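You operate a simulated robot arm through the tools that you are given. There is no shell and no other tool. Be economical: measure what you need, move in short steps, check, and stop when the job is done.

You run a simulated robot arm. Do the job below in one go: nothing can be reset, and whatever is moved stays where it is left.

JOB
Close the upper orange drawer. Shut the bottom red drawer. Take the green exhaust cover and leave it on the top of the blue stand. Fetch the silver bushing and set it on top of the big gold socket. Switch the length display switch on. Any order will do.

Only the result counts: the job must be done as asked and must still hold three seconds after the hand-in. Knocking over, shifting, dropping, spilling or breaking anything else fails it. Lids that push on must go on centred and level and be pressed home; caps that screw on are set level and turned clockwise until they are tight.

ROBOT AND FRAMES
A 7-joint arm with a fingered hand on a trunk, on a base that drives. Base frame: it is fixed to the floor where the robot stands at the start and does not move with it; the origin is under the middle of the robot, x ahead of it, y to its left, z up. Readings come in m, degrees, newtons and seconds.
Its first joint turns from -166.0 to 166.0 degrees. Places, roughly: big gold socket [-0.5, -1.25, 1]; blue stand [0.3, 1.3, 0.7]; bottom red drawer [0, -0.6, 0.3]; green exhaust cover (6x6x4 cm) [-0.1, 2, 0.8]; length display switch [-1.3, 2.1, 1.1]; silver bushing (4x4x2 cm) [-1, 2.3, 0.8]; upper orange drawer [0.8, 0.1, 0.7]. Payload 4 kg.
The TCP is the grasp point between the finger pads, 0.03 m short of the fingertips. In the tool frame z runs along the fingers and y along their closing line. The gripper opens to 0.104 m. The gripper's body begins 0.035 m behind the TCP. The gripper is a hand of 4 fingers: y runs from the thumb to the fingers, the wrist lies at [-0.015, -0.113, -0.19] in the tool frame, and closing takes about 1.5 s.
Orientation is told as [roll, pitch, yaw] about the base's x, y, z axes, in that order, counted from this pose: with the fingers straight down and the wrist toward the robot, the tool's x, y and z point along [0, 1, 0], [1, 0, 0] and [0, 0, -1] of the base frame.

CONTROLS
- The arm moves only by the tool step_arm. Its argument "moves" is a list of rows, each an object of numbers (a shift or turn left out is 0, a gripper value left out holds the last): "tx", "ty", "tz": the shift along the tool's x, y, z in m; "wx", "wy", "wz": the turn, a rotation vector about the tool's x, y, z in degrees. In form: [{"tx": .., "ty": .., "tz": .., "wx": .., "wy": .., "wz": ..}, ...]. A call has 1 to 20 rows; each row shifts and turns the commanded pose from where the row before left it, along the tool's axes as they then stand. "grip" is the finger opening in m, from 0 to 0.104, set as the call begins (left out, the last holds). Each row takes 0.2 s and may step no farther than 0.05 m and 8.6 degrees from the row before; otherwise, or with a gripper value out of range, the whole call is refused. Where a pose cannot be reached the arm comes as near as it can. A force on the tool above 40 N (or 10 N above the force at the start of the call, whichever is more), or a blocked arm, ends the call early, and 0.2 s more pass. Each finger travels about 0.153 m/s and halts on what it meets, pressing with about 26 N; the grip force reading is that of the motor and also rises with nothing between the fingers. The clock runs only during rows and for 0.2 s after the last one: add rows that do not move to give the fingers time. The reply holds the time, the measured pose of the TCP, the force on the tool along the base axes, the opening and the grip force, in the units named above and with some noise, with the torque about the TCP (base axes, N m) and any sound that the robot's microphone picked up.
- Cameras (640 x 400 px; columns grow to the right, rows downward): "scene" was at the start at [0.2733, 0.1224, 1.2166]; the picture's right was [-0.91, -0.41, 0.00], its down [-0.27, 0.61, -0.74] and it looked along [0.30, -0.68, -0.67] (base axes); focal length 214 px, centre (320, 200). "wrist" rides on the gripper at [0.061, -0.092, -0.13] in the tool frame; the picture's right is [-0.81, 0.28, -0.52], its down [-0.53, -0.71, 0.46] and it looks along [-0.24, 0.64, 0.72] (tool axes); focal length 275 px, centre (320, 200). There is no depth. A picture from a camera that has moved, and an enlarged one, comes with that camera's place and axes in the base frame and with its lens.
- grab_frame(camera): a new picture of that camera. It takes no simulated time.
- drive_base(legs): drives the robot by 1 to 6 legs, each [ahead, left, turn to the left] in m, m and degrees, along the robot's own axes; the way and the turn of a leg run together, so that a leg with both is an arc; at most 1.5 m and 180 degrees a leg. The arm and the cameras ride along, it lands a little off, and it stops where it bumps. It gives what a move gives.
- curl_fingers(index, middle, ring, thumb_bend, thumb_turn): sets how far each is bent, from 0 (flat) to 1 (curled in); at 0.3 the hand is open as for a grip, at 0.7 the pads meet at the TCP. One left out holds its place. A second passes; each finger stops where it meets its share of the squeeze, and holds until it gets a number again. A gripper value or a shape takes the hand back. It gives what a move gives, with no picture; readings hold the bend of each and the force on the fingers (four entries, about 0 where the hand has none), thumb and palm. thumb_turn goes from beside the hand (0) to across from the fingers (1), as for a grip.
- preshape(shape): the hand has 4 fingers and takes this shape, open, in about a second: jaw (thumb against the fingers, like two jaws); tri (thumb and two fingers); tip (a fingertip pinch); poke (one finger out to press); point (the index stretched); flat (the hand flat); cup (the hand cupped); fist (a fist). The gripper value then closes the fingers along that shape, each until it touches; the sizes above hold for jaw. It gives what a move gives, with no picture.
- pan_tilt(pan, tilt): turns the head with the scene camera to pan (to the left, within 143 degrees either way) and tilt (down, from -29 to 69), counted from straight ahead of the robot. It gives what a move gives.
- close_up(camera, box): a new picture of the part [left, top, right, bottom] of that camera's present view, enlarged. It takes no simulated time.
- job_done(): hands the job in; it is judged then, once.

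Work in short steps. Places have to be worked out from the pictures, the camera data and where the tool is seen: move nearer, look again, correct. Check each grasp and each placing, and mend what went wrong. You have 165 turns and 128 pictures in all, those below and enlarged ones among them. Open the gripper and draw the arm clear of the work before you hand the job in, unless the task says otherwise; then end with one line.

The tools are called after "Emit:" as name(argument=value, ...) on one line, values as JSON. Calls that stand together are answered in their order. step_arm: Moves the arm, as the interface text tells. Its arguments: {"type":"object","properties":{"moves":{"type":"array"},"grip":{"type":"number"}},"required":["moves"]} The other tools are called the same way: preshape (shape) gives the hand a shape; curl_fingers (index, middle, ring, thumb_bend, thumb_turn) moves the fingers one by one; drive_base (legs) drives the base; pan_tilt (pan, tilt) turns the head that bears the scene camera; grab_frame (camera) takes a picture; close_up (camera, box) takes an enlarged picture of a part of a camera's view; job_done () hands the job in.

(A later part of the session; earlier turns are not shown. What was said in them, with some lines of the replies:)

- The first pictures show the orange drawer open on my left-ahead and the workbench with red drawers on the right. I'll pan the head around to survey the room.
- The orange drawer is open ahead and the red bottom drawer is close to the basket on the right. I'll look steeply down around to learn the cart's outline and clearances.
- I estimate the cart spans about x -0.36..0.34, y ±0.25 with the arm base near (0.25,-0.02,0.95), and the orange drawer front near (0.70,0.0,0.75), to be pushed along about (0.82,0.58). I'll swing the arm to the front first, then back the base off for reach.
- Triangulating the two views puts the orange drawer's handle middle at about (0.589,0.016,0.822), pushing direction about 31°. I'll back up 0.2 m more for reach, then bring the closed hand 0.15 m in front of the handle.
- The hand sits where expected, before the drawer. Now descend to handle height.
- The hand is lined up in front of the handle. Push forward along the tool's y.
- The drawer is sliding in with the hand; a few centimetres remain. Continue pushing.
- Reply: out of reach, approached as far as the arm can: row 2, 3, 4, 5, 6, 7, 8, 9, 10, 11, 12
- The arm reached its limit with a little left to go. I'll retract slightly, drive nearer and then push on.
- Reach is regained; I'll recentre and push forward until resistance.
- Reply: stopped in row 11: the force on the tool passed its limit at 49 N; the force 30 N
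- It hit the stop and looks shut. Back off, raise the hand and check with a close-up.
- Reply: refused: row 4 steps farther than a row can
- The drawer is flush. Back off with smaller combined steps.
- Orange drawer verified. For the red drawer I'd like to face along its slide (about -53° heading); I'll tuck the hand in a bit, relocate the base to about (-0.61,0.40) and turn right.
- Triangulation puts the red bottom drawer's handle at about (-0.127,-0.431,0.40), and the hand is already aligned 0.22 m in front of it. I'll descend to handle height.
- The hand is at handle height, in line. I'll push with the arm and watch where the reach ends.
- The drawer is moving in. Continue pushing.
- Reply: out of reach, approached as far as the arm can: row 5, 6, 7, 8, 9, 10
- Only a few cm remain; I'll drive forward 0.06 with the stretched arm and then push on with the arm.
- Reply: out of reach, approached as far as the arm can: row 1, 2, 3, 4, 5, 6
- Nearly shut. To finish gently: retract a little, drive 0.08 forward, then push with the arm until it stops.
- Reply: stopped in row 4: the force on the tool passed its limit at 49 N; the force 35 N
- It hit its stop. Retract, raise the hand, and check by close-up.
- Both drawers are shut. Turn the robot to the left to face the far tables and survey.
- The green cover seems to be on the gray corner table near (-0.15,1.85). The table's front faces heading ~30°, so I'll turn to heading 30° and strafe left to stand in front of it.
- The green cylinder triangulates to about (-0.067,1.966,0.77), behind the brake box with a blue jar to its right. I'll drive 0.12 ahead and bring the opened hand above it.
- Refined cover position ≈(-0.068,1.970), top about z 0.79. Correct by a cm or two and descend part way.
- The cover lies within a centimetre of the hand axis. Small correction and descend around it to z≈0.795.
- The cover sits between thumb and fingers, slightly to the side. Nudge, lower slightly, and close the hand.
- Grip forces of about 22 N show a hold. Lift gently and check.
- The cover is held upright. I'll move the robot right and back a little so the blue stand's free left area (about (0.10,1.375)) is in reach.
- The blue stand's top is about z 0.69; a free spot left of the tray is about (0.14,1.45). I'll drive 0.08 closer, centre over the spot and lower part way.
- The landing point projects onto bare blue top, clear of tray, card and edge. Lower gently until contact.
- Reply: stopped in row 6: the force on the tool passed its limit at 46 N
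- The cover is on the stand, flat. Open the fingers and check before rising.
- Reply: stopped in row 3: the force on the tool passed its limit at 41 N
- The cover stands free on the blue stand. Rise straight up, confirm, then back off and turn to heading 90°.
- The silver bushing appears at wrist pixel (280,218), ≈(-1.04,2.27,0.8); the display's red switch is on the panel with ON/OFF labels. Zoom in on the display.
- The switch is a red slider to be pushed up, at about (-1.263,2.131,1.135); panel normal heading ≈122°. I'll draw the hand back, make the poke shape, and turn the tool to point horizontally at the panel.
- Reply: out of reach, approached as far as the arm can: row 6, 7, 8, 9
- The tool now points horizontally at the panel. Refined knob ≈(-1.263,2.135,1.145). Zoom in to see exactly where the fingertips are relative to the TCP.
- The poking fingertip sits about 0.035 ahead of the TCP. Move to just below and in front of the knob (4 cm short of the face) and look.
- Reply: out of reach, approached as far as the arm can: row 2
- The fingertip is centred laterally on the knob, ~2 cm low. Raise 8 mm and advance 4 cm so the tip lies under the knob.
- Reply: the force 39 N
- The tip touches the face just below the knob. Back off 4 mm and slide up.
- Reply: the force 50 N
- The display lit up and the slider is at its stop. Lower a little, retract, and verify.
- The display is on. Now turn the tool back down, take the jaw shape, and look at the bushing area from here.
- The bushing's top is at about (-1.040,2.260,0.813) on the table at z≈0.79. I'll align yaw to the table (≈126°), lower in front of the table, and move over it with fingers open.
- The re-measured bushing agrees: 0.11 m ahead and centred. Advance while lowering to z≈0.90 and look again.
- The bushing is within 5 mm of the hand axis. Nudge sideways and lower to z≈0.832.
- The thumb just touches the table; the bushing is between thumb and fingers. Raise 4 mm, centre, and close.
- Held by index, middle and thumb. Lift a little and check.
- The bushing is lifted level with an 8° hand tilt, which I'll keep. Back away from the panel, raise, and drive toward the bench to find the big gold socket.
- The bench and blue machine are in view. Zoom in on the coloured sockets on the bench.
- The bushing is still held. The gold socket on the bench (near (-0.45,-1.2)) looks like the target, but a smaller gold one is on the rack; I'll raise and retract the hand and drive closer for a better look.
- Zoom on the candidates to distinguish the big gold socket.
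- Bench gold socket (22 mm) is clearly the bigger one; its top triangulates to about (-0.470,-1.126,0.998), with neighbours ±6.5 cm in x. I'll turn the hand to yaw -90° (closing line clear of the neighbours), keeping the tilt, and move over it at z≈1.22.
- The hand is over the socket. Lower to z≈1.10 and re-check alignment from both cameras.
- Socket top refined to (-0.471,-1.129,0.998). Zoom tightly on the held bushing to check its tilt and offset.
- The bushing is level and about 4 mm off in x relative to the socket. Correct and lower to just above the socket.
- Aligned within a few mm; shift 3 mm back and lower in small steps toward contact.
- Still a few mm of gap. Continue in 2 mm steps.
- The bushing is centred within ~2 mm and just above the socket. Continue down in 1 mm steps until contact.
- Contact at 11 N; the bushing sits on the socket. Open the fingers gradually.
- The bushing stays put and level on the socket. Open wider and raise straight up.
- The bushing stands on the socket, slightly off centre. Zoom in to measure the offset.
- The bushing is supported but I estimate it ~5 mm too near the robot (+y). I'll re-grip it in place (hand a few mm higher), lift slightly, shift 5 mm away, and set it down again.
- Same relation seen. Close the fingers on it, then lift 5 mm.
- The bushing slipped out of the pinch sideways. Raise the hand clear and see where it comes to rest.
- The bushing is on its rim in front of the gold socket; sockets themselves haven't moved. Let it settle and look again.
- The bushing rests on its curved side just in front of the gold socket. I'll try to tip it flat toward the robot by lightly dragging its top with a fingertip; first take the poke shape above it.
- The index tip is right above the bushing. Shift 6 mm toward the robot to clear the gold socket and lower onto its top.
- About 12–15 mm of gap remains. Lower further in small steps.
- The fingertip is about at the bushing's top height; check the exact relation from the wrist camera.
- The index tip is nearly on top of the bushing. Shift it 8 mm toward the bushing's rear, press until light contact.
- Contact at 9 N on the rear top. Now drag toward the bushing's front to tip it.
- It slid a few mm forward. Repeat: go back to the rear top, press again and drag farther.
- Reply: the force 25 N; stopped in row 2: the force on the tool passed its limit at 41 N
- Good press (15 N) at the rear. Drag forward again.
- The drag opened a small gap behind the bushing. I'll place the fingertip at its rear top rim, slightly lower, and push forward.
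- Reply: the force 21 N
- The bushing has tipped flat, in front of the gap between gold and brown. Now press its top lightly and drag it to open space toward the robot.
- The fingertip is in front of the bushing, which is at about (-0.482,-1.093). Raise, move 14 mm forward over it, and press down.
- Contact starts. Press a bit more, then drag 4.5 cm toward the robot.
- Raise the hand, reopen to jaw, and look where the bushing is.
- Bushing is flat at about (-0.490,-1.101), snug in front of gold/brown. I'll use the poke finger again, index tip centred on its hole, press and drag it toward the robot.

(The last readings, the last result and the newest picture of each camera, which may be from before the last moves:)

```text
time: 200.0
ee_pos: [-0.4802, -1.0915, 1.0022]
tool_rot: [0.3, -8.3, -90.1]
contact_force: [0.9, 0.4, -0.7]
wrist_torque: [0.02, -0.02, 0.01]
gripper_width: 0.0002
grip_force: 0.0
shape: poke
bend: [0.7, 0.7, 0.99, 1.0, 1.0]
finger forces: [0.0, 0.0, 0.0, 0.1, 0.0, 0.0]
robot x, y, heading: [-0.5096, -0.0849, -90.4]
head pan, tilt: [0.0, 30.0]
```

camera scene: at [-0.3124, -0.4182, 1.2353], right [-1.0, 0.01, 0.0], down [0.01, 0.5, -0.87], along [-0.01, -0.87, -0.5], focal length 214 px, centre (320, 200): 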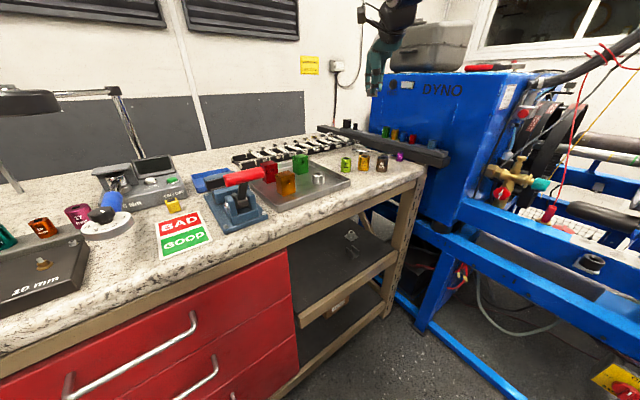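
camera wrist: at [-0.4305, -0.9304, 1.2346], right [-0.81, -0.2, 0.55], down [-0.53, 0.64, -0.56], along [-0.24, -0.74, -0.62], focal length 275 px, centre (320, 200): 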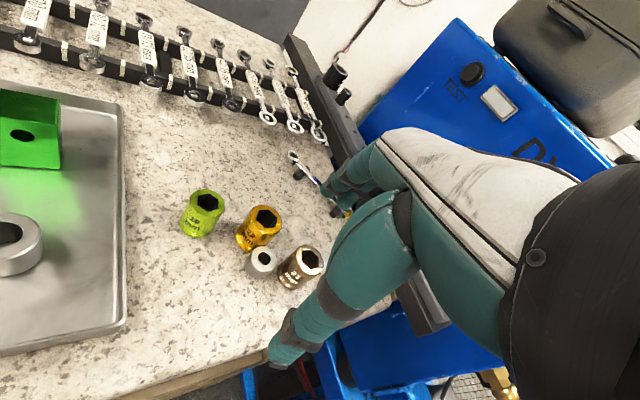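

Emit:
step_arm(moves=[{"tz": 0.0015}, {"tz": 0.0015}])

Emit:
step_arm(moves=[{"tz": 0.0015}, {"tz": 0.001}])

```text
time: 200.6
ee_pos: [-0.4814, -1.0917, 1.0013]
tool_rot: [0.3, -8.6, -90.2]
contact_force: [-0.7, 0.1, 9.2]
wrist_torque: [-0.04, 0.13, -0.01]
gripper_width: 0.0001
grip_force: 0.1
shape: poke
bend: [0.7, 0.7, 0.99, 1.0, 1.0]
finger forces: [0.0, 9.1, 0.0, 0.0, 0.0, 0.0]
robot x, y, heading: [-0.5131, -0.0834, -90.7]
head pan, tilt: [0.0, 30.0]
```

```text
time: 201.2
ee_pos: [-0.4805, -1.0917, 1.0003]
tool_rot: [0.4, -8.7, -90.0]
contact_force: [0.9, -0.8, 25.2]
wrist_torque: [-0.11, 0.3, -0.01]
gripper_width: 0.0
grip_force: 0.0
shape: poke
bend: [0.7, 0.7, 0.99, 1.0, 1.0]
finger forces: [0.0, 24.9, 0.0, 0.0, 0.0, 0.0]
robot x, y, heading: [-0.5073, -0.087, -90.4]
head pan, tilt: [0.0, 30.0]
```

25 N press with index near the hole. Drag toward the robot, letting it press slightly on.

Emit:
step_arm(moves=[{"ty": -0.004, "tz": -0.0004}, {"ty": -0.004, "tz": -0.0004}, {"ty": -0.004, "tz": -0.0004}])

```text
time: 202.0
ee_pos: [-0.4816, -1.08, 0.9971]
tool_rot: [0.2, -8.4, -90.1]
contact_force: [0.9, 6.2, 21.3]
wrist_torque: [0.05, 0.26, -0.08]
gripper_width: 0.0002
grip_force: 0.0
shape: poke
bend: [0.7, 0.7, 0.99, 1.0, 1.0]
finger forces: [0.0, 21.1, 0.0, 0.0, 0.0, 0.0]
robot x, y, heading: [-0.5108, -0.0882, -90.4]
head pan, tilt: [0.0, 30.0]
```

Still in firm contact; continue dragging.

Emit:
step_arm(moves=[{"ty": -0.004, "tz": -0.0005}, {"ty": -0.004, "tz": -0.0005}, {"ty": -0.004, "tz": -0.0005}, {"ty": -0.004, "tz": -0.0005}])

```text
time: 203.0
ee_pos: [-0.4816, -1.0641, 0.9943]
tool_rot: [0.1, -8.4, -90.1]
contact_force: [0.3, -0.9, -0.4]
wrist_torque: [-0.01, -0.02, 0.01]
gripper_width: 0.0
grip_force: 0.0
shape: poke
bend: [0.7, 0.7, 0.99, 1.0, 1.0]
finger forces: [0.0, 0.1, 0.0, 0.1, 0.1, 0.0]
robot x, y, heading: [-0.5075, -0.0799, -90.2]
head pan, tilt: [0.0, 30.0]
```

Contact lost at the end. I'll probe by touch: step back over where the bushing could be and press down.

Emit:
step_arm(moves=[{"tz": -0.012}, {"ty": 0.012, "tz": 0.0017}, {"tz": 0.003}, {"tz": 0.002}, {"tz": 0.0015}, {"tz": 0.0015}])

```text
time: 204.4
ee_pos: [-0.4821, -1.0759, 0.9992]
tool_rot: [0.2, -8.4, -90.2]
contact_force: [-0.2, -0.1, -0.5]
wrist_torque: [-0.04, -0.03, -0.01]
gripper_width: 0.0
grip_force: 0.0
shape: poke
bend: [0.7, 0.7, 0.99, 1.0, 1.0]
finger forces: [0.0, 0.0, 0.0, 0.0, 0.0, 0.0]
robot x, y, heading: [-0.5085, -0.0891, -90.5]
head pan, tilt: [0.0, 30.0]
```

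Emit:
step_arm(moves=[{"tz": 0.0015}, {"tz": 0.0015}, {"tz": 0.001}])

```text
time: 205.2
ee_pos: [-0.4816, -1.0776, 0.9957]
tool_rot: [0.3, -8.3, -90.0]
contact_force: [1.0, -0.1, -0.1]
wrist_torque: [0.05, -0.01, 0.0]
gripper_width: 0.0
grip_force: 0.1
shape: poke
bend: [0.7, 0.7, 0.99, 1.0, 1.0]
finger forces: [0.0, 0.0, 0.0, 0.0, 0.0, 0.1]
robot x, y, heading: [-0.5055, -0.0826, -90.5]
head pan, tilt: [0.0, 30.0]
```

No bushing there, so it hardly moved. I'll spend one picture for an accurate fix of finger versus bushing.

Emit:
step_arm(moves=[{"tz": -0.02}, {"ty": -0.02, "tz": -0.003}])

Emit:
close_up(camera="scene", box=[350, 135, 390, 180])

```text
time: 205.8
ee_pos: [-0.4819, -1.0531, 1.0139]
tool_rot: [0.2, -8.4, -90.1]
contact_force: [0.0, -0.4, -0.8]
wrist_torque: [0.01, 0.03, -0.02]
gripper_width: 0.0
grip_force: 0.0
shape: poke
bend: [0.7, 0.7, 0.99, 1.0, 1.0]
finger forces: [0.0, 0.0, 0.0, 0.0, 0.1, 0.0]
robot x, y, heading: [-0.5104, -0.0868, -90.3]
head pan, tilt: [0.0, 30.0]
```

```text
8.89 times, centred on (370, 158) of scene
camera zoom: at [-0.3118, -0.4186, 1.2351], right [-1.0, 0.01, 0.0], down [0.0, 0.5, -0.87], along [-0.01, -0.87, -0.5], focal length 1906 px, centre (-124, 578)
```

zoom: 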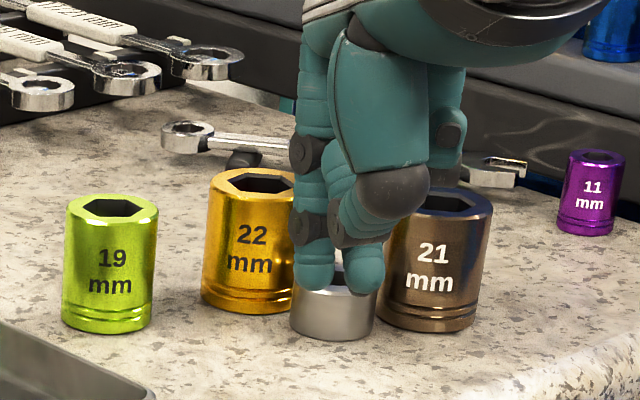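

The bushing is at about (-0.490,-1.093); its hole is about finger-tip size. I'll put the index tip into the hole and drag it out positively.

Emit:
step_arm(moves=[{"tz": -0.006}, {"tx": 0.002, "ty": 0.0305, "tz": 0.0043}, {"ty": -0.0011, "tz": 0.008}, {"ty": -0.0008, "tz": 0.006}, {"ty": -0.0006, "tz": 0.004}, {"ty": -0.0003, "tz": 0.002}])

Emit:
step_arm(moves=[{"ty": -0.0003, "tz": 0.002}, {"ty": -0.0003, "tz": 0.002}])

```text
time: 207.2
ee_pos: [-0.4777, -1.0832, 1.0007]
tool_rot: [0.3, -8.5, -90.1]
contact_force: [0.0, 0.6, -0.9]
wrist_torque: [0.01, -0.02, -0.01]
gripper_width: 0.0001
grip_force: 0.0
shape: poke
bend: [0.7, 0.7, 0.99, 1.0, 1.0]
finger forces: [0.0, 0.0, 0.0, 0.0, 0.0, 0.1]
robot x, y, heading: [-0.5089, -0.0826, -90.5]
head pan, tilt: [0.0, 30.0]
```

```text
time: 207.8
ee_pos: [-0.4788, -1.0818, 0.9969]
tool_rot: [0.2, -8.4, -90.0]
contact_force: [1.1, -0.1, 1.5]
wrist_torque: [0.0, 0.0, -0.01]
gripper_width: 0.0002
grip_force: 0.1
shape: poke
bend: [0.7, 0.7, 0.99, 1.0, 1.0]
finger forces: [0.0, 1.3, 0.0, 0.0, 0.0, 0.1]
robot x, y, heading: [-0.5104, -0.0829, -90.6]
head pan, tilt: [0.0, 30.0]
```

The tip has gone below the bushing's top level with only slight contact – likely in the hole. Lower 1.5 mm more and drag 5 cm toward the robot.

Emit:
step_arm(moves=[{"tx": 0.001, "tz": 0.0015}, {"ty": -0.004, "tz": -0.0006}, {"ty": -0.004, "tz": -0.0006}, {"ty": -0.004, "tz": -0.0006}, {"ty": -0.004, "tz": -0.0006}])

Emit:
step_arm(moves=[{"ty": -0.005, "tz": -0.0007}, {"ty": -0.005, "tz": -0.0007}, {"ty": -0.005, "tz": -0.0007}, {"ty": -0.005, "tz": -0.0007}, {"ty": -0.005, "tz": -0.0007}, {"ty": -0.005, "tz": -0.0007}])

```text
time: 209.0
ee_pos: [-0.4775, -1.0674, 0.9957]
tool_rot: [0.1, -8.4, -90.0]
contact_force: [-0.9, 0.7, -0.3]
wrist_torque: [-0.02, 0.01, 0.04]
gripper_width: 0.0001
grip_force: 0.0
shape: poke
bend: [0.7, 0.7, 0.99, 1.0, 1.0]
finger forces: [0.0, 0.1, 0.0, 0.1, 0.0, 0.0]
robot x, y, heading: [-0.5053, -0.0846, -90.5]
head pan, tilt: [0.0, 30.0]
```

```text
time: 210.4
ee_pos: [-0.4778, -1.0379, 0.9962]
tool_rot: [0.2, -8.3, -90.1]
contact_force: [0.0, -0.7, 0.2]
wrist_torque: [-0.01, -0.03, 0.01]
gripper_width: 0.0
grip_force: 0.1
shape: poke
bend: [0.7, 0.7, 0.99, 1.0, 1.0]
finger forces: [0.0, 0.0, 0.0, 0.1, 0.0, 0.1]
robot x, y, heading: [-0.5077, -0.0859, -90.2]
head pan, tilt: [0.0, 30.0]
```

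Raise and check with one wrist picture whether the bushing came along.

Emit:
step_arm(moves=[{"ty": 0.003, "tz": -0.02}, {"ty": 0.005, "tz": -0.035}, {"ty": 0.005, "tz": -0.035}])

Emit:
preshape(shape="jaw")

Emit:
close_up(camera="wrist", box=[170, 180, 350, 340])

```text
time: 211.2
ee_pos: [-0.4782, -1.0373, 1.0857]
tool_rot: [0.3, -8.4, -90.1]
contact_force: [-0.2, -0.5, 0.1]
wrist_torque: [0.01, -0.01, 0.0]
gripper_width: 0.0
grip_force: 0.1
shape: poke
bend: [0.7, 0.7, 0.99, 1.0, 1.0]
finger forces: [0.0, 0.0, 0.0, 0.0, 0.1, 0.0]
robot x, y, heading: [-0.5087, -0.0855, -90.4]
head pan, tilt: [0.0, 30.0]
```

```text
time: 212.1
ee_pos: [-0.4782, -1.0362, 1.0862]
tool_rot: [0.2, -8.4, -90.1]
contact_force: [-1.0, 0.5, -0.6]
wrist_torque: [0.02, 0.0, -0.04]
gripper_width: 0.1039
grip_force: 0.1
shape: jaw
bend: [0.3, 0.3, 0.3, 0.3, 0.98]
finger forces: [0.1, 0.1, 0.0, 0.0, 0.1, 0.1]
robot x, y, heading: [-0.5076, -0.0842, -90.5]
head pan, tilt: [0.0, 30.0]
```

```text
2.50 times, centred on (260, 260) of wrist
camera zoom: at [-0.4162, -0.927, 1.2019], right [-0.81, -0.2, 0.55], down [-0.53, 0.64, -0.56], along [-0.24, -0.74, -0.62], focal length 688 px, centre (470, 50)
```

zoom: 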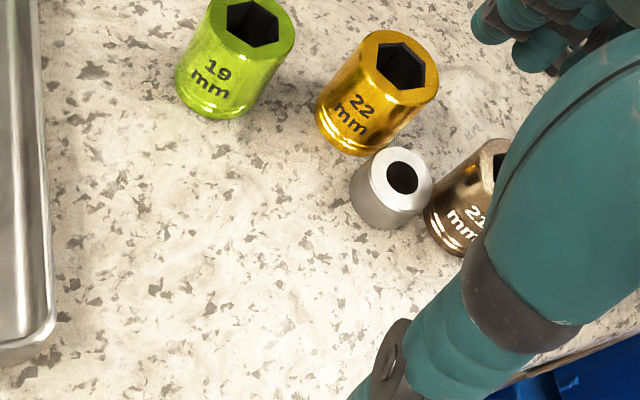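

The bushing stands flat at about (-0.492,-1.0965), close to both sockets. I'll make a single-finger hook (only index out), put it into the hole by touch, and pull.

Emit:
curl_fingers(index=0.7, middle=1.0, ring=1.0, thumb_bend=1.0, thumb_turn=1.0)

Emit:
step_arm(moves=[{"tx": -0.002, "ty": 0.0253, "tz": 0.0035}, {"tx": -0.002, "ty": 0.0253, "tz": 0.0035}, {"ty": -0.005, "tz": 0.035}, {"ty": -0.0045, "tz": 0.032}])

Emit:
close_up(camera="scene", box=[350, 135, 390, 175])

```text
time: 213.1
ee_pos: [-0.4776, -1.0365, 1.0869]
tool_rot: [0.3, -8.4, -90.1]
contact_force: [-0.3, -0.3, -0.4]
wrist_torque: [-0.01, -0.02, -0.01]
gripper_width: 0.0064
grip_force: 0.0
shape: fingers
bend: [0.55, 1.0, 1.0, 0.87, 1.0]
finger forces: [0.0, 0.0, 0.1, 0.1, 0.1, 0.0]
robot x, y, heading: [-0.5065, -0.0818, -90.7]
head pan, tilt: [0.0, 30.0]
```

```text
time: 214.1
ee_pos: [-0.4817, -1.0868, 1.0268]
tool_rot: [0.3, -8.9, -89.9]
contact_force: [-1.0, 3.0, 22.5]
wrist_torque: [-0.62, -0.3, 0.01]
gripper_width: 0.0066
grip_force: 12.9
shape: fingers
bend: [0.53, 1.0, 1.0, 0.88, 1.0]
finger forces: [26.4, 0.1, 0.1, 0.0, 0.0, 0.0]
robot x, y, heading: [-0.5072, -0.0857, -90.4]
head pan, tilt: [0.0, 30.0]
```

```text
10.00 times, centred on (370, 155) of scene
camera zoom: at [-0.312, -0.4174, 1.2354], right [-1.0, 0.01, 0.0], down [0.0, 0.5, -0.87], along [-0.01, -0.87, -0.5], focal length 2145 px, centre (-180, 650)
```

zoom: 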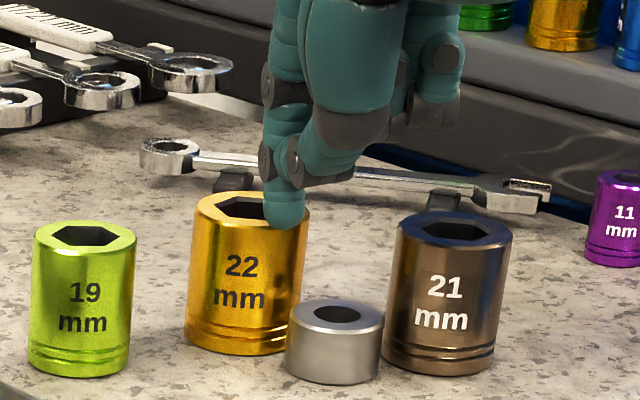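

Now clear: the single index tip is at TCP+(0.008,-0.021) and touched the gold rim. The slot between gold and brown (centre x≈-0.501) is wide enough for it, so I'll lower it there behind the bushing and push the bushing forward.

Emit:
step_arm(moves=[{"tz": -0.015}, {"tx": -0.0135, "ty": 0.0065, "tz": 0.001}, {"tx": -0.0135, "ty": 0.0065, "tz": 0.001}])

Emit:
step_arm(moves=[{"ty": -0.0014, "tz": 0.01}, {"ty": -0.0011, "tz": 0.008}])

```text
time: 214.9
ee_pos: [-0.5078, -1.0974, 1.034]
tool_rot: [0.2, -8.3, -90.0]
contact_force: [0.3, -0.8, 0.1]
wrist_torque: [0.01, -0.01, 0.0]
gripper_width: 0.0077
grip_force: 0.0
shape: fingers
bend: [0.53, 1.0, 1.0, 0.88, 1.0]
finger forces: [0.1, 0.1, 0.0, 0.0, 0.0, 0.0]
robot x, y, heading: [-0.5082, -0.0851, -90.4]
head pan, tilt: [0.0, 30.0]
```

```text
time: 215.5
ee_pos: [-0.5092, -1.0996, 1.0164]
tool_rot: [0.2, -8.3, -90.1]
contact_force: [0.3, 0.1, 0.3]
wrist_torque: [0.0, -0.01, -0.03]
gripper_width: 0.0074
grip_force: 0.0
shape: fingers
bend: [0.53, 1.0, 1.0, 0.88, 1.0]
finger forces: [0.0, 0.0, 0.0, 0.0, 0.0, 0.0]
robot x, y, heading: [-0.5094, -0.0826, -90.5]
head pan, tilt: [0.0, 30.0]
```

The tip is below the socket tops without contact – it is in the slot. Lower further.

Emit:
step_arm(moves=[{"ty": -0.0008, "tz": 0.006}, {"ty": -0.0007, "tz": 0.005}])

Emit:
step_arm(moves=[{"ty": -0.0005, "tz": 0.004}, {"ty": -0.0004, "tz": 0.003}])

```text
time: 216.1
ee_pos: [-0.5083, -1.1004, 1.0041]
tool_rot: [0.2, -8.5, -90.1]
contact_force: [1.0, 0.0, -0.3]
wrist_torque: [0.01, 0.01, -0.01]
gripper_width: 0.0075
grip_force: 0.0
shape: fingers
bend: [0.53, 1.0, 1.0, 0.88, 1.0]
finger forces: [0.0, 0.0, 0.0, 0.0, 0.1, 0.1]
robot x, y, heading: [-0.5068, -0.0875, -90.5]
head pan, tilt: [0.0, 30.0]
```

```text
time: 216.7
ee_pos: [-0.507, -1.099, 0.9971]
tool_rot: [0.2, -8.4, -90.1]
contact_force: [-0.3, -0.6, 0.4]
wrist_torque: [0.01, -0.01, 0.0]
gripper_width: 0.0078
grip_force: 0.0
shape: fingers
bend: [0.53, 1.0, 1.0, 0.88, 1.0]
finger forces: [0.0, 0.0, 0.0, 0.0, 0.0, 0.0]
robot x, y, heading: [-0.5077, -0.086, -90.7]
head pan, tilt: [0.0, 30.0]
```

In place behind the bushing, no contact. Now push toward the robot by 4.5 cm.

Emit:
step_arm(moves=[{"tx": 0.001, "ty": -0.0045, "tz": -0.0006}, {"tx": 0.001, "ty": -0.0045, "tz": -0.0006}, {"tx": 0.001, "ty": -0.0045, "tz": -0.0006}, {"tx": 0.001, "ty": -0.0045, "tz": -0.0006}, {"tx": 0.001, "ty": -0.0045, "tz": -0.0006}, {"tx": 0.001, "ty": -0.0045, "tz": -0.0006}, {"tx": 0.001, "ty": -0.0045, "tz": -0.0006}, {"tx": 0.001, "ty": -0.0045, "tz": -0.0006}, {"tx": 0.001, "ty": -0.0045, "tz": -0.0006}, {"tx": 0.001, "ty": -0.0045, "tz": -0.0006}])

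```text
time: 218.9
ee_pos: [-0.4984, -1.0532, 0.9966]
tool_rot: [0.2, -8.5, -90.1]
contact_force: [0.2, -1.7, 3.9]
wrist_torque: [-0.09, 0.01, -0.03]
gripper_width: 0.008
grip_force: 3.0
shape: fingers
bend: [0.52, 1.0, 1.0, 0.89, 1.0]
finger forces: [4.8, 0.0, 0.0, 0.0, 0.0, 0.0]
robot x, y, heading: [-0.5058, -0.0844, -90.7]
head pan, tilt: [0.0, 30.0]
```

The index felt the bushing moving along. Raise, reopen the jaw, and take a picture.

Emit:
step_arm(moves=[{"ty": 0.003, "tz": -0.02}, {"ty": 0.005, "tz": -0.035}, {"ty": 0.005, "tz": -0.035}])

Emit:
preshape(shape="jaw")

Emit:
close_up(camera="wrist", box=[170, 180, 350, 340])

```text
time: 219.7
ee_pos: [-0.4962, -1.0538, 1.0864]
tool_rot: [0.3, -8.3, -90.0]
contact_force: [-0.9, 0.2, 0.3]
wrist_torque: [0.0, 0.01, -0.01]
gripper_width: 0.0081
grip_force: 0.1
shape: fingers
bend: [0.52, 1.0, 1.0, 0.89, 1.0]
finger forces: [0.1, 0.1, 0.1, 0.0, 0.0, 0.0]
robot x, y, heading: [-0.5051, -0.0823, -90.5]
head pan, tilt: [0.0, 30.0]
```

```text
time: 220.6
ee_pos: [-0.4976, -1.0547, 1.0853]
tool_rot: [0.2, -8.4, -90.1]
contact_force: [1.2, 0.1, -0.5]
wrist_torque: [-0.02, 0.01, -0.01]
gripper_width: 0.1034
grip_force: 0.1
shape: jaw
bend: [0.3, 0.3, 0.3, 0.3, 0.98]
finger forces: [0.1, 0.0, 0.0, 0.0, 0.1, 0.0]
robot x, y, heading: [-0.5097, -0.088, -90.6]
head pan, tilt: [0.0, 30.0]
```

```text
2.50 times, centred on (260, 260) of wrist
camera zoom: at [-0.435, -0.9452, 1.2011], right [-0.81, -0.2, 0.55], down [-0.53, 0.64, -0.56], along [-0.24, -0.74, -0.62], focal length 688 px, centre (470, 50)
```

zoom: 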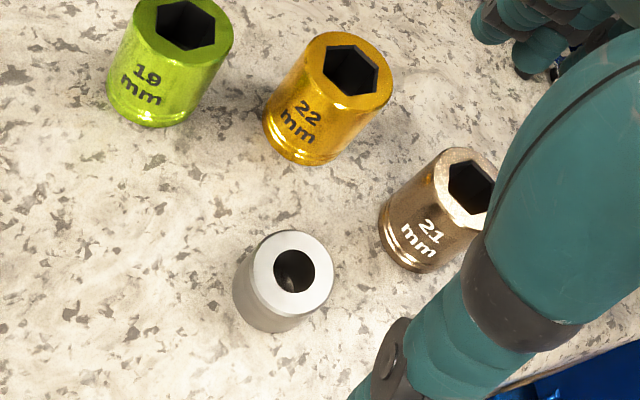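

The bushing now stands flat in open space at about (-0.4855,-1.0594). I'll turn the hand to yaw -20° (fingers clear of the sockets there) and then check the measured pose.

Emit:
step_arm(moves=[{"wy": 1.168, "wz": -7.91}, {"wy": 1.168, "wz": -7.91}, {"wy": 1.168, "wz": -7.91}, {"wy": 1.168, "wz": -7.91}, {"wy": 1.168, "wz": -7.91}, {"wy": 1.168, "wz": -7.91}, {"wy": 1.168, "wz": -7.91}, {"wy": 1.168, "wz": -7.91}, {"wy": 0.876, "wz": -5.93}, {}, {}], grip=0.08)

```text
time: 223.0
ee_pos: [-0.4984, -1.0529, 1.0872]
tool_rot: [0.2, -8.7, -20.0]
contact_force: [0.1, -0.5, -0.2]
wrist_torque: [0.0, -0.02, -0.01]
gripper_width: 0.0801
grip_force: 0.1
shape: jaw
bend: [0.27, 0.35, 0.32, 0.52, 0.99]
finger forces: [0.0, 0.0, 0.1, 0.1, 0.0, 0.0]
robot x, y, heading: [-0.5094, -0.0836, -90.7]
head pan, tilt: [0.0, 30.0]
```

Orientation reached. Move over the bushing and descend carefully until the thumb touches the bench.

Emit:
step_arm(moves=[{"tx": 0.0009, "ty": 0.0111, "tz": 0.0017}, {"ty": -0.0052, "tz": 0.0346}, {"ty": -0.0052, "tz": 0.0346}, {"ty": -0.0009, "tz": 0.006}])

Emit:
step_arm(moves=[{"ty": -0.0006, "tz": 0.004}, {"ty": -0.0003, "tz": 0.002}, {"ty": -0.0003, "tz": 0.002}])

```text
time: 224.0
ee_pos: [-0.489, -1.0576, 1.0099]
tool_rot: [0.1, -8.5, -20.2]
contact_force: [-0.5, 0.8, -0.1]
wrist_torque: [-0.03, 0.02, -0.02]
gripper_width: 0.0804
grip_force: 0.0
shape: jaw
bend: [0.27, 0.35, 0.32, 0.52, 0.99]
finger forces: [0.1, 0.0, 0.0, 0.0, 0.1, 0.1]
robot x, y, heading: [-0.5074, -0.085, -90.4]
head pan, tilt: [0.0, 30.0]
```

```text
time: 224.8
ee_pos: [-0.489, -1.0573, 1.0033]
tool_rot: [0.1, -8.6, -20.1]
contact_force: [0.0, -0.2, -0.3]
wrist_torque: [-0.01, 0.02, -0.01]
gripper_width: 0.0802
grip_force: 0.1
shape: jaw
bend: [0.27, 0.35, 0.32, 0.52, 0.99]
finger forces: [0.0, 0.1, 0.0, 0.1, 0.0, 0.0]
robot x, y, heading: [-0.5054, -0.0874, -90.9]
head pan, tilt: [0.0, 30.0]
```

Emit:
step_arm(moves=[{"ty": 0.0017, "tz": 0.0023}, {"ty": -0.0003, "tz": 0.002}, {"ty": -0.0003, "tz": 0.002}])

Emit:
step_arm(moves=[{"tz": 0.0015}, {"tz": 0.0015}])

```text
time: 225.6
ee_pos: [-0.4874, -1.0579, 0.9971]
tool_rot: [0.1, -8.6, -20.1]
contact_force: [-0.3, 0.2, 0.2]
wrist_torque: [-0.04, -0.01, -0.02]
gripper_width: 0.0806
grip_force: 0.1
shape: jaw
bend: [0.27, 0.35, 0.32, 0.52, 0.99]
finger forces: [0.0, 0.0, 0.1, 0.1, 0.0, 0.0]
robot x, y, heading: [-0.5093, -0.082, -90.4]
head pan, tilt: [0.0, 30.0]
```

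```text
time: 226.2
ee_pos: [-0.485, -1.0587, 0.9934]
tool_rot: [0.2, -8.6, -20.1]
contact_force: [-0.3, -0.7, -1.2]
wrist_torque: [0.01, 0.01, -0.03]
gripper_width: 0.0805
grip_force: 0.1
shape: jaw
bend: [0.27, 0.35, 0.32, 0.52, 0.99]
finger forces: [0.0, 0.0, 0.0, 0.0, 0.0, 0.0]
robot x, y, heading: [-0.5092, -0.0863, -90.4]
head pan, tilt: [0.0, 30.0]
```

Emit:
step_arm(moves=[{"ty": -0.0002, "tz": 0.0015}, {"ty": -0.0002, "tz": 0.0015}])

Emit:
step_arm(moves=[{"ty": -0.0002, "tz": 0.0015}])

```text
time: 226.8
ee_pos: [-0.4857, -1.0576, 0.9905]
tool_rot: [0.2, -8.6, -20.1]
contact_force: [0.4, 0.4, -0.8]
wrist_torque: [-0.02, -0.01, -0.03]
gripper_width: 0.0803
grip_force: 0.1
shape: jaw
bend: [0.27, 0.35, 0.32, 0.52, 0.99]
finger forces: [0.1, 0.0, 0.1, 0.0, 0.0, 0.0]
robot x, y, heading: [-0.5104, -0.0813, -90.7]
head pan, tilt: [0.0, 30.0]
```

```text
time: 227.2
ee_pos: [-0.486, -1.0582, 0.9884]
tool_rot: [0.2, -8.5, -20.2]
contact_force: [-0.5, -0.4, 0.6]
wrist_torque: [-0.02, 0.04, -0.01]
gripper_width: 0.0802
grip_force: 0.0
shape: jaw
bend: [0.27, 0.35, 0.32, 0.52, 0.99]
finger forces: [0.0, 0.1, 0.0, 0.0, 0.1, 0.0]
robot x, y, heading: [-0.5099, -0.085, -90.6]
head pan, tilt: [0.0, 30.0]
```

Emit:
step_arm(moves=[{"ty": -0.0002, "tz": 0.0015}, {"ty": -0.0002, "tz": 0.0015}])

Emit:
step_arm(moves=[{"ty": -0.0002, "tz": 0.0015}])

```text
time: 227.8
ee_pos: [-0.4862, -1.0576, 0.9875]
tool_rot: [0.1, -8.8, -20.2]
contact_force: [0.0, 0.3, 3.5]
wrist_torque: [0.11, 0.15, -0.03]
gripper_width: 0.08
grip_force: 0.0
shape: jaw
bend: [0.27, 0.35, 0.32, 0.52, 0.99]
finger forces: [0.0, 0.1, 0.0, 0.0, 3.8, 0.0]
robot x, y, heading: [-0.507, -0.0875, -90.6]
head pan, tilt: [0.0, 30.0]
```

```text
time: 228.2
ee_pos: [-0.4846, -1.0568, 0.9867]
tool_rot: [0.0, -8.8, -20.1]
contact_force: [0.9, -0.1, 12.8]
wrist_torque: [0.27, 0.56, 0.04]
gripper_width: 0.0799
grip_force: 0.0
shape: jaw
bend: [0.27, 0.35, 0.32, 0.53, 0.99]
finger forces: [0.0, 0.0, 0.1, 0.1, 13.0, 0.0]
robot x, y, heading: [-0.5097, -0.0827, -90.5]
head pan, tilt: [0.0, 30.0]
```

Bench is at z≈0.9435, so the bushing is really at about (-0.488,-1.065). Raise 4 mm, shift 6 mm along -x of the tool, and close.

Emit:
step_arm(moves=[{"tz": -0.005}, {"tx": -0.006, "tz": 0.001}, {}])

Emit:
step_arm(moves=[{}, {}, {}, {}, {}, {}, {}, {}, {}], grip=0.01)

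```text
time: 229.0
ee_pos: [-0.4897, -1.0628, 0.9894]
tool_rot: [0.1, -8.6, -20.1]
contact_force: [-0.3, -0.6, -0.4]
wrist_torque: [-0.02, 0.03, 0.0]
gripper_width: 0.0799
grip_force: 0.0
shape: jaw
bend: [0.27, 0.35, 0.32, 0.53, 0.99]
finger forces: [0.0, 0.0, 0.0, 0.0, 0.0, 0.0]
robot x, y, heading: [-0.5064, -0.0849, -90.5]
head pan, tilt: [0.0, 30.0]
```

```text
time: 231.0
ee_pos: [-0.489, -1.0619, 0.9896]
tool_rot: [0.1, -8.6, -20.1]
contact_force: [0.3, -0.2, 0.5]
wrist_torque: [-0.01, -0.04, 0.0]
gripper_width: 0.0219
grip_force: 26.1
shape: jaw
bend: [0.73, 0.57, 0.63, 0.74, 1.0]
finger forces: [13.2, 9.3, 0.1, 0.1, 22.9, 0.0]
robot x, y, heading: [-0.5027, -0.0875, -90.3]
head pan, tilt: [0.0, 30.0]
```

The grip matches the first good grasp (width 0.0219, same forces). Lift and rotate back to yaw -90.

Emit:
step_arm(moves=[{"ty": 0.0014, "tz": -0.0099}, {"ty": 0.003, "tz": -0.0198}, {"ty": 0.0045, "tz": -0.0297}, {"ty": 0.0052, "tz": -0.0346}, {"ty": 0.003, "tz": -0.0198}])

Emit:
step_arm(moves=[{"wy": -1.176, "wz": 7.91}, {"wy": -1.176, "wz": 7.91}, {"wy": -1.176, "wz": 7.91}, {"wy": -1.176, "wz": 7.91}, {"wy": -1.176, "wz": 7.91}, {"wy": -1.176, "wz": 7.91}, {"wy": -1.176, "wz": 7.91}, {"wy": -1.176, "wz": 7.91}, {"wy": -0.88, "wz": 5.93}, {}, {}])

```text
time: 232.2
ee_pos: [-0.4888, -1.0655, 1.104]
tool_rot: [0.2, -8.6, -20.1]
contact_force: [0.0, -0.2, -2.2]
wrist_torque: [-0.01, -0.07, -0.01]
gripper_width: 0.0224
grip_force: 25.6
shape: jaw
bend: [0.73, 0.57, 0.63, 0.74, 1.0]
finger forces: [13.1, 9.6, 0.1, 0.0, 22.7, 0.0]
robot x, y, heading: [-0.5071, -0.0852, -90.7]
head pan, tilt: [0.0, 30.0]
```

```text
time: 234.6
ee_pos: [-0.4885, -1.062, 1.1045]
tool_rot: [0.2, -8.5, -90.1]
contact_force: [0.5, -0.9, -1.7]
wrist_torque: [0.01, 0.0, 0.01]
gripper_width: 0.022
grip_force: 25.9
shape: jaw
bend: [0.73, 0.57, 0.63, 0.74, 1.0]
finger forces: [13.2, 9.7, 0.0, 0.1, 22.7, 0.0]
robot x, y, heading: [-0.5086, -0.081, -90.5]
head pan, tilt: [0.0, 30.0]
```

Held through the turn. Move over the socket (TCP -0.465,-1.1235) and lower to about z 1.06.

Emit:
step_arm(moves=[{"tx": 0.0118, "ty": 0.0304, "tz": 0.0046}, {"tx": 0.0118, "ty": 0.0304, "tz": 0.0046}, {"ty": -0.003, "tz": 0.0198}, {"ty": -0.0036, "tz": 0.0242}, {}, {}])

Emit:
step_arm(moves=[{}])

Emit:
step_arm(moves=[{}])

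```text
time: 236.0
ee_pos: [-0.4642, -1.1254, 1.0602]
tool_rot: [0.2, -8.4, -90.1]
contact_force: [-0.5, 0.2, -1.2]
wrist_torque: [0.01, 0.01, 0.0]
gripper_width: 0.0222
grip_force: 26.1
shape: jaw
bend: [0.73, 0.57, 0.63, 0.74, 1.0]
finger forces: [13.3, 9.7, 0.0, 0.0, 22.6, 0.0]
robot x, y, heading: [-0.5093, -0.0857, -90.1]
head pan, tilt: [0.0, 30.0]
```

```text
time: 236.4
ee_pos: [-0.4633, -1.1261, 1.0612]
tool_rot: [0.3, -8.5, -90.1]
contact_force: [0.3, 0.8, -1.6]
wrist_torque: [0.01, 0.0, -0.01]
gripper_width: 0.0221
grip_force: 25.8
shape: jaw
bend: [0.73, 0.57, 0.63, 0.74, 1.0]
finger forces: [13.3, 9.7, 0.0, 0.0, 22.4, 0.1]
robot x, y, heading: [-0.5081, -0.0856, -90.6]
head pan, tilt: [0.0, 30.0]
```

```text
time: 236.8
ee_pos: [-0.4637, -1.1252, 1.0611]
tool_rot: [0.2, -8.5, -90.1]
contact_force: [0.2, 0.1, -1.6]
wrist_torque: [0.03, 0.01, 0.04]
gripper_width: 0.0221
grip_force: 25.6
shape: jaw
bend: [0.73, 0.57, 0.63, 0.74, 1.0]
finger forces: [13.3, 9.8, 0.1, 0.1, 22.4, 0.0]
robot x, y, heading: [-0.5116, -0.08, -90.3]
head pan, tilt: [0.0, 30.0]
```

Before lowering, use one picture to verify the alignment of the held bushing over the gold socket.

Emit:
close_up(camera="wrist", box=[230, 190, 390, 330])

```text
2.86 times, centred on (310, 260) of wrist
camera zoom: at [-0.4028, -1.0159, 1.176], right [-0.81, -0.2, 0.55], down [-0.53, 0.64, -0.56], along [-0.24, -0.74, -0.62], focal length 786 px, centre (349, 29)
```

zoom: 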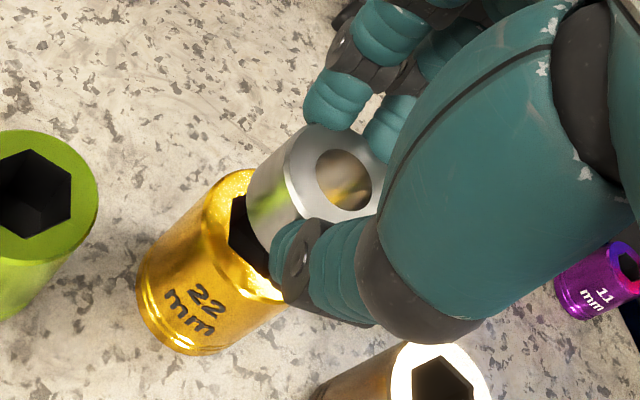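

The picture shows the socket about 5–6 mm farther than the held bushing (lateral fine). Shift 6 mm forward, then lower in small steps to contact (expected near z 1.037).

Emit:
step_arm(moves=[{"ty": 0.0059, "tz": 0.0009}, {"ty": -0.0015, "tz": 0.0099}, {"ty": -0.0009, "tz": 0.0059}, {}])

Emit:
step_arm(moves=[{"ty": -0.0003, "tz": 0.002}, {"ty": -0.0002, "tz": 0.0015}])

```text
time: 237.8
ee_pos: [-0.4647, -1.1309, 1.045]
tool_rot: [0.2, -8.5, -90.1]
contact_force: [0.4, 0.0, -2.1]
wrist_torque: [0.02, 0.0, 0.01]
gripper_width: 0.0223
grip_force: 26.2
shape: jaw
bend: [0.73, 0.57, 0.63, 0.74, 1.0]
finger forces: [13.3, 9.7, 0.0, 0.0, 22.5, 0.0]
robot x, y, heading: [-0.51, -0.0846, -90.5]
head pan, tilt: [0.0, 30.0]
```

```text
time: 238.4
ee_pos: [-0.4648, -1.1299, 1.0396]
tool_rot: [0.2, -8.4, -90.1]
contact_force: [-0.1, -0.5, -0.3]
wrist_torque: [0.0, 0.0, 0.01]
gripper_width: 0.022
grip_force: 26.2
shape: jaw
bend: [0.73, 0.57, 0.63, 0.74, 1.0]
finger forces: [13.3, 9.7, 0.0, 0.0, 22.4, 0.0]
robot x, y, heading: [-0.5063, -0.0871, -90.3]
head pan, tilt: [0.0, 30.0]
```

Emit:
step_arm(moves=[{"ty": -0.0002, "tz": 0.0015}])

Emit:
step_arm(moves=[{"ty": -0.0002, "tz": 0.0015}])

```text
time: 238.8
ee_pos: [-0.4658, -1.1305, 1.0389]
tool_rot: [0.2, -8.3, -90.1]
contact_force: [-0.2, -1.2, -0.3]
wrist_torque: [0.01, 0.02, -0.01]
gripper_width: 0.0221
grip_force: 25.8
shape: jaw
bend: [0.73, 0.57, 0.63, 0.74, 1.0]
finger forces: [13.3, 9.8, 0.1, 0.0, 22.5, 0.1]
robot x, y, heading: [-0.5081, -0.0869, -90.3]
head pan, tilt: [0.0, 30.0]
```

```text
time: 239.2
ee_pos: [-0.4647, -1.1299, 1.0382]
tool_rot: [0.2, -8.5, -90.1]
contact_force: [-0.5, -0.5, -1.0]
wrist_torque: [-0.02, -0.01, 0.04]
gripper_width: 0.0217
grip_force: 26.0
shape: jaw
bend: [0.73, 0.57, 0.63, 0.74, 1.0]
finger forces: [13.3, 9.7, 0.0, 0.1, 22.6, 0.0]
robot x, y, heading: [-0.5082, -0.0845, -90.5]
head pan, tilt: [0.0, 30.0]
```

Emit:
step_arm(moves=[{"ty": -0.0002, "tz": 0.0015}])

Emit:
step_arm(moves=[{"ty": -0.0002, "tz": 0.0012}])

```text
time: 239.6
ee_pos: [-0.4644, -1.1303, 1.0361]
tool_rot: [0.2, -8.6, -90.1]
contact_force: [0.2, 0.4, 5.5]
wrist_torque: [0.0, 0.03, 0.0]
gripper_width: 0.0227
grip_force: 25.9
shape: jaw
bend: [0.73, 0.57, 0.63, 0.74, 1.0]
finger forces: [14.3, 10.3, 0.1, 0.1, 23.3, 0.1]
robot x, y, heading: [-0.5062, -0.0824, -90.4]
head pan, tilt: [0.0, 30.0]
```

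```text
time: 240.0
ee_pos: [-0.4627, -1.1299, 1.0357]
tool_rot: [0.3, -8.6, -90.1]
contact_force: [1.3, 1.0, 11.4]
wrist_torque: [0.01, 0.0, 0.0]
gripper_width: 0.0228
grip_force: 26.6
shape: jaw
bend: [0.73, 0.57, 0.63, 0.74, 1.0]
finger forces: [14.7, 10.3, 0.0, 0.1, 25.0, 0.0]
robot x, y, heading: [-0.51, -0.081, -90.6]
head pan, tilt: [0.0, 30.0]
```

Firm contact (11 N) at the expected height. Release gradually and rise straight up.

Emit:
step_arm(moves=[{}, {}], grip=0.03)

Emit:
step_arm(moves=[{}, {}], grip=0.05)

Emit:
step_arm(moves=[{}, {}, {}], grip=0.085)

Emit:
step_arm(moves=[{"ty": 0.0007, "tz": -0.005}, {"ty": 0.0015, "tz": -0.0099}, {"ty": 0.003, "tz": -0.0198}, {"ty": 0.0044, "tz": -0.0297}, {"ty": 0.0058, "tz": -0.0394}, {"ty": 0.0058, "tz": -0.0394}])

```text
time: 240.6
ee_pos: [-0.4649, -1.1295, 1.0337]
tool_rot: [0.1, -8.3, -90.0]
contact_force: [0.2, -0.4, -0.1]
wrist_torque: [0.0, 0.02, 0.01]
gripper_width: 0.0299
grip_force: 0.1
shape: jaw
bend: [0.74, 0.54, 0.52, 0.74, 1.0]
finger forces: [0.1, 0.1, 0.0, 0.0, 0.1, 0.1]
robot x, y, heading: [-0.5073, -0.0888, -90.5]
head pan, tilt: [0.0, 30.0]
```

```text
time: 241.2
ee_pos: [-0.463, -1.1298, 1.0344]
tool_rot: [0.3, -8.4, -90.1]
contact_force: [-0.6, 1.1, 0.8]
wrist_torque: [0.0, -0.03, 0.0]
gripper_width: 0.0496
grip_force: 0.0
shape: jaw
bend: [0.74, 0.45, 0.42, 0.71, 1.0]
finger forces: [0.1, 0.0, 0.1, 0.1, 0.0, 0.0]
robot x, y, heading: [-0.5062, -0.0839, -90.3]
head pan, tilt: [0.0, 30.0]
```

```text
time: 242.0
ee_pos: [-0.4638, -1.1299, 1.0342]
tool_rot: [0.3, -8.5, -90.1]
contact_force: [-0.4, 0.7, -1.1]
wrist_torque: [-0.01, 0.02, 0.0]
gripper_width: 0.0849
grip_force: 0.0
shape: jaw
bend: [0.27, 0.34, 0.31, 0.48, 0.99]
finger forces: [0.0, 0.0, 0.1, 0.1, 0.0, 0.1]
robot x, y, heading: [-0.5087, -0.0829, -90.7]
head pan, tilt: [0.0, 30.0]
```

```text
time: 243.4
ee_pos: [-0.4657, -1.13, 1.1791]
tool_rot: [0.2, -8.3, -90.1]
contact_force: [-0.3, 0.5, -0.2]
wrist_torque: [0.02, -0.01, -0.03]
gripper_width: 0.0847
grip_force: 0.0
shape: jaw
bend: [0.27, 0.34, 0.31, 0.48, 0.99]
finger forces: [0.1, 0.0, 0.1, 0.0, 0.0, 0.1]
robot x, y, heading: [-0.5079, -0.0822, -90.6]
head pan, tilt: [0.0, 30.0]
```

Released and clear. Use the last picture to confirm the result.

Emit:
close_up(camera="scene", box=[335, 130, 395, 180])

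```text
8.00 times, centred on (365, 155) of scene
camera zoom: at [-0.3118, -0.4186, 1.2351], right [-1.0, 0.01, 0.0], down [0.0, 0.5, -0.87], along [-0.01, -0.87, -0.5], focal length 1716 px, centre (-40, 560)
```

zoom: 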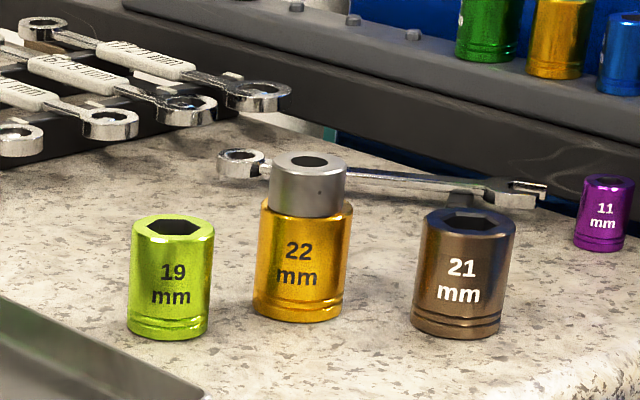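

The bushing stands level and centred on the gold socket. Draw the arm clear.

Emit:
step_arm(moves=[{"ty": 0.005, "tz": -0.035}, {"ty": 0.005, "tz": -0.035}, {"ty": -0.044, "tz": -0.0065}, {"ty": -0.044, "tz": -0.0065}, {"ty": -0.044, "tz": -0.0065}, {"ty": -0.044, "tz": -0.0065}], grip=0.1)

Emit:
drive_base(legs=[[-0.2, 0, 0]])

Emit:
job_done()

```text
time: 244.8
ee_pos: [-0.4646, -0.9516, 1.2477]
tool_rot: [0.1, -8.4, -90.1]
contact_force: [0.3, 0.4, -1.4]
wrist_torque: [0.02, -0.01, 0.04]
gripper_width: 0.1
grip_force: 0.1
shape: jaw
bend: [0.31, 0.31, 0.3, 0.31, 0.98]
finger forces: [0.1, 0.0, 0.0, 0.0, 0.0, 0.0]
robot x, y, heading: [-0.505, -0.083, -90.5]
head pan, tilt: [0.0, 30.0]
```

```text
time: 246.3
ee_pos: [-0.4631, -0.7541, 1.2503]
tool_rot: [0.2, -8.6, -90.1]
contact_force: [0.6, 0.2, -0.5]
wrist_torque: [-0.02, 0.01, 0.0]
gripper_width: 0.0999
grip_force: 0.0
shape: jaw
bend: [0.31, 0.31, 0.3, 0.31, 0.98]
finger forces: [0.0, 0.1, 0.0, 0.0, 0.1, 0.1]
robot x, y, heading: [-0.5085, 0.1138, -90.7]
head pan, tilt: [0.0, 30.0]
```

```text
The job is handed in.
```

All five parts are in the state you asked for and the job is handed in, but I dropped the bushing once while re-gripping it on the socket, and recovering it shifted the big gold socket about 9 mm.
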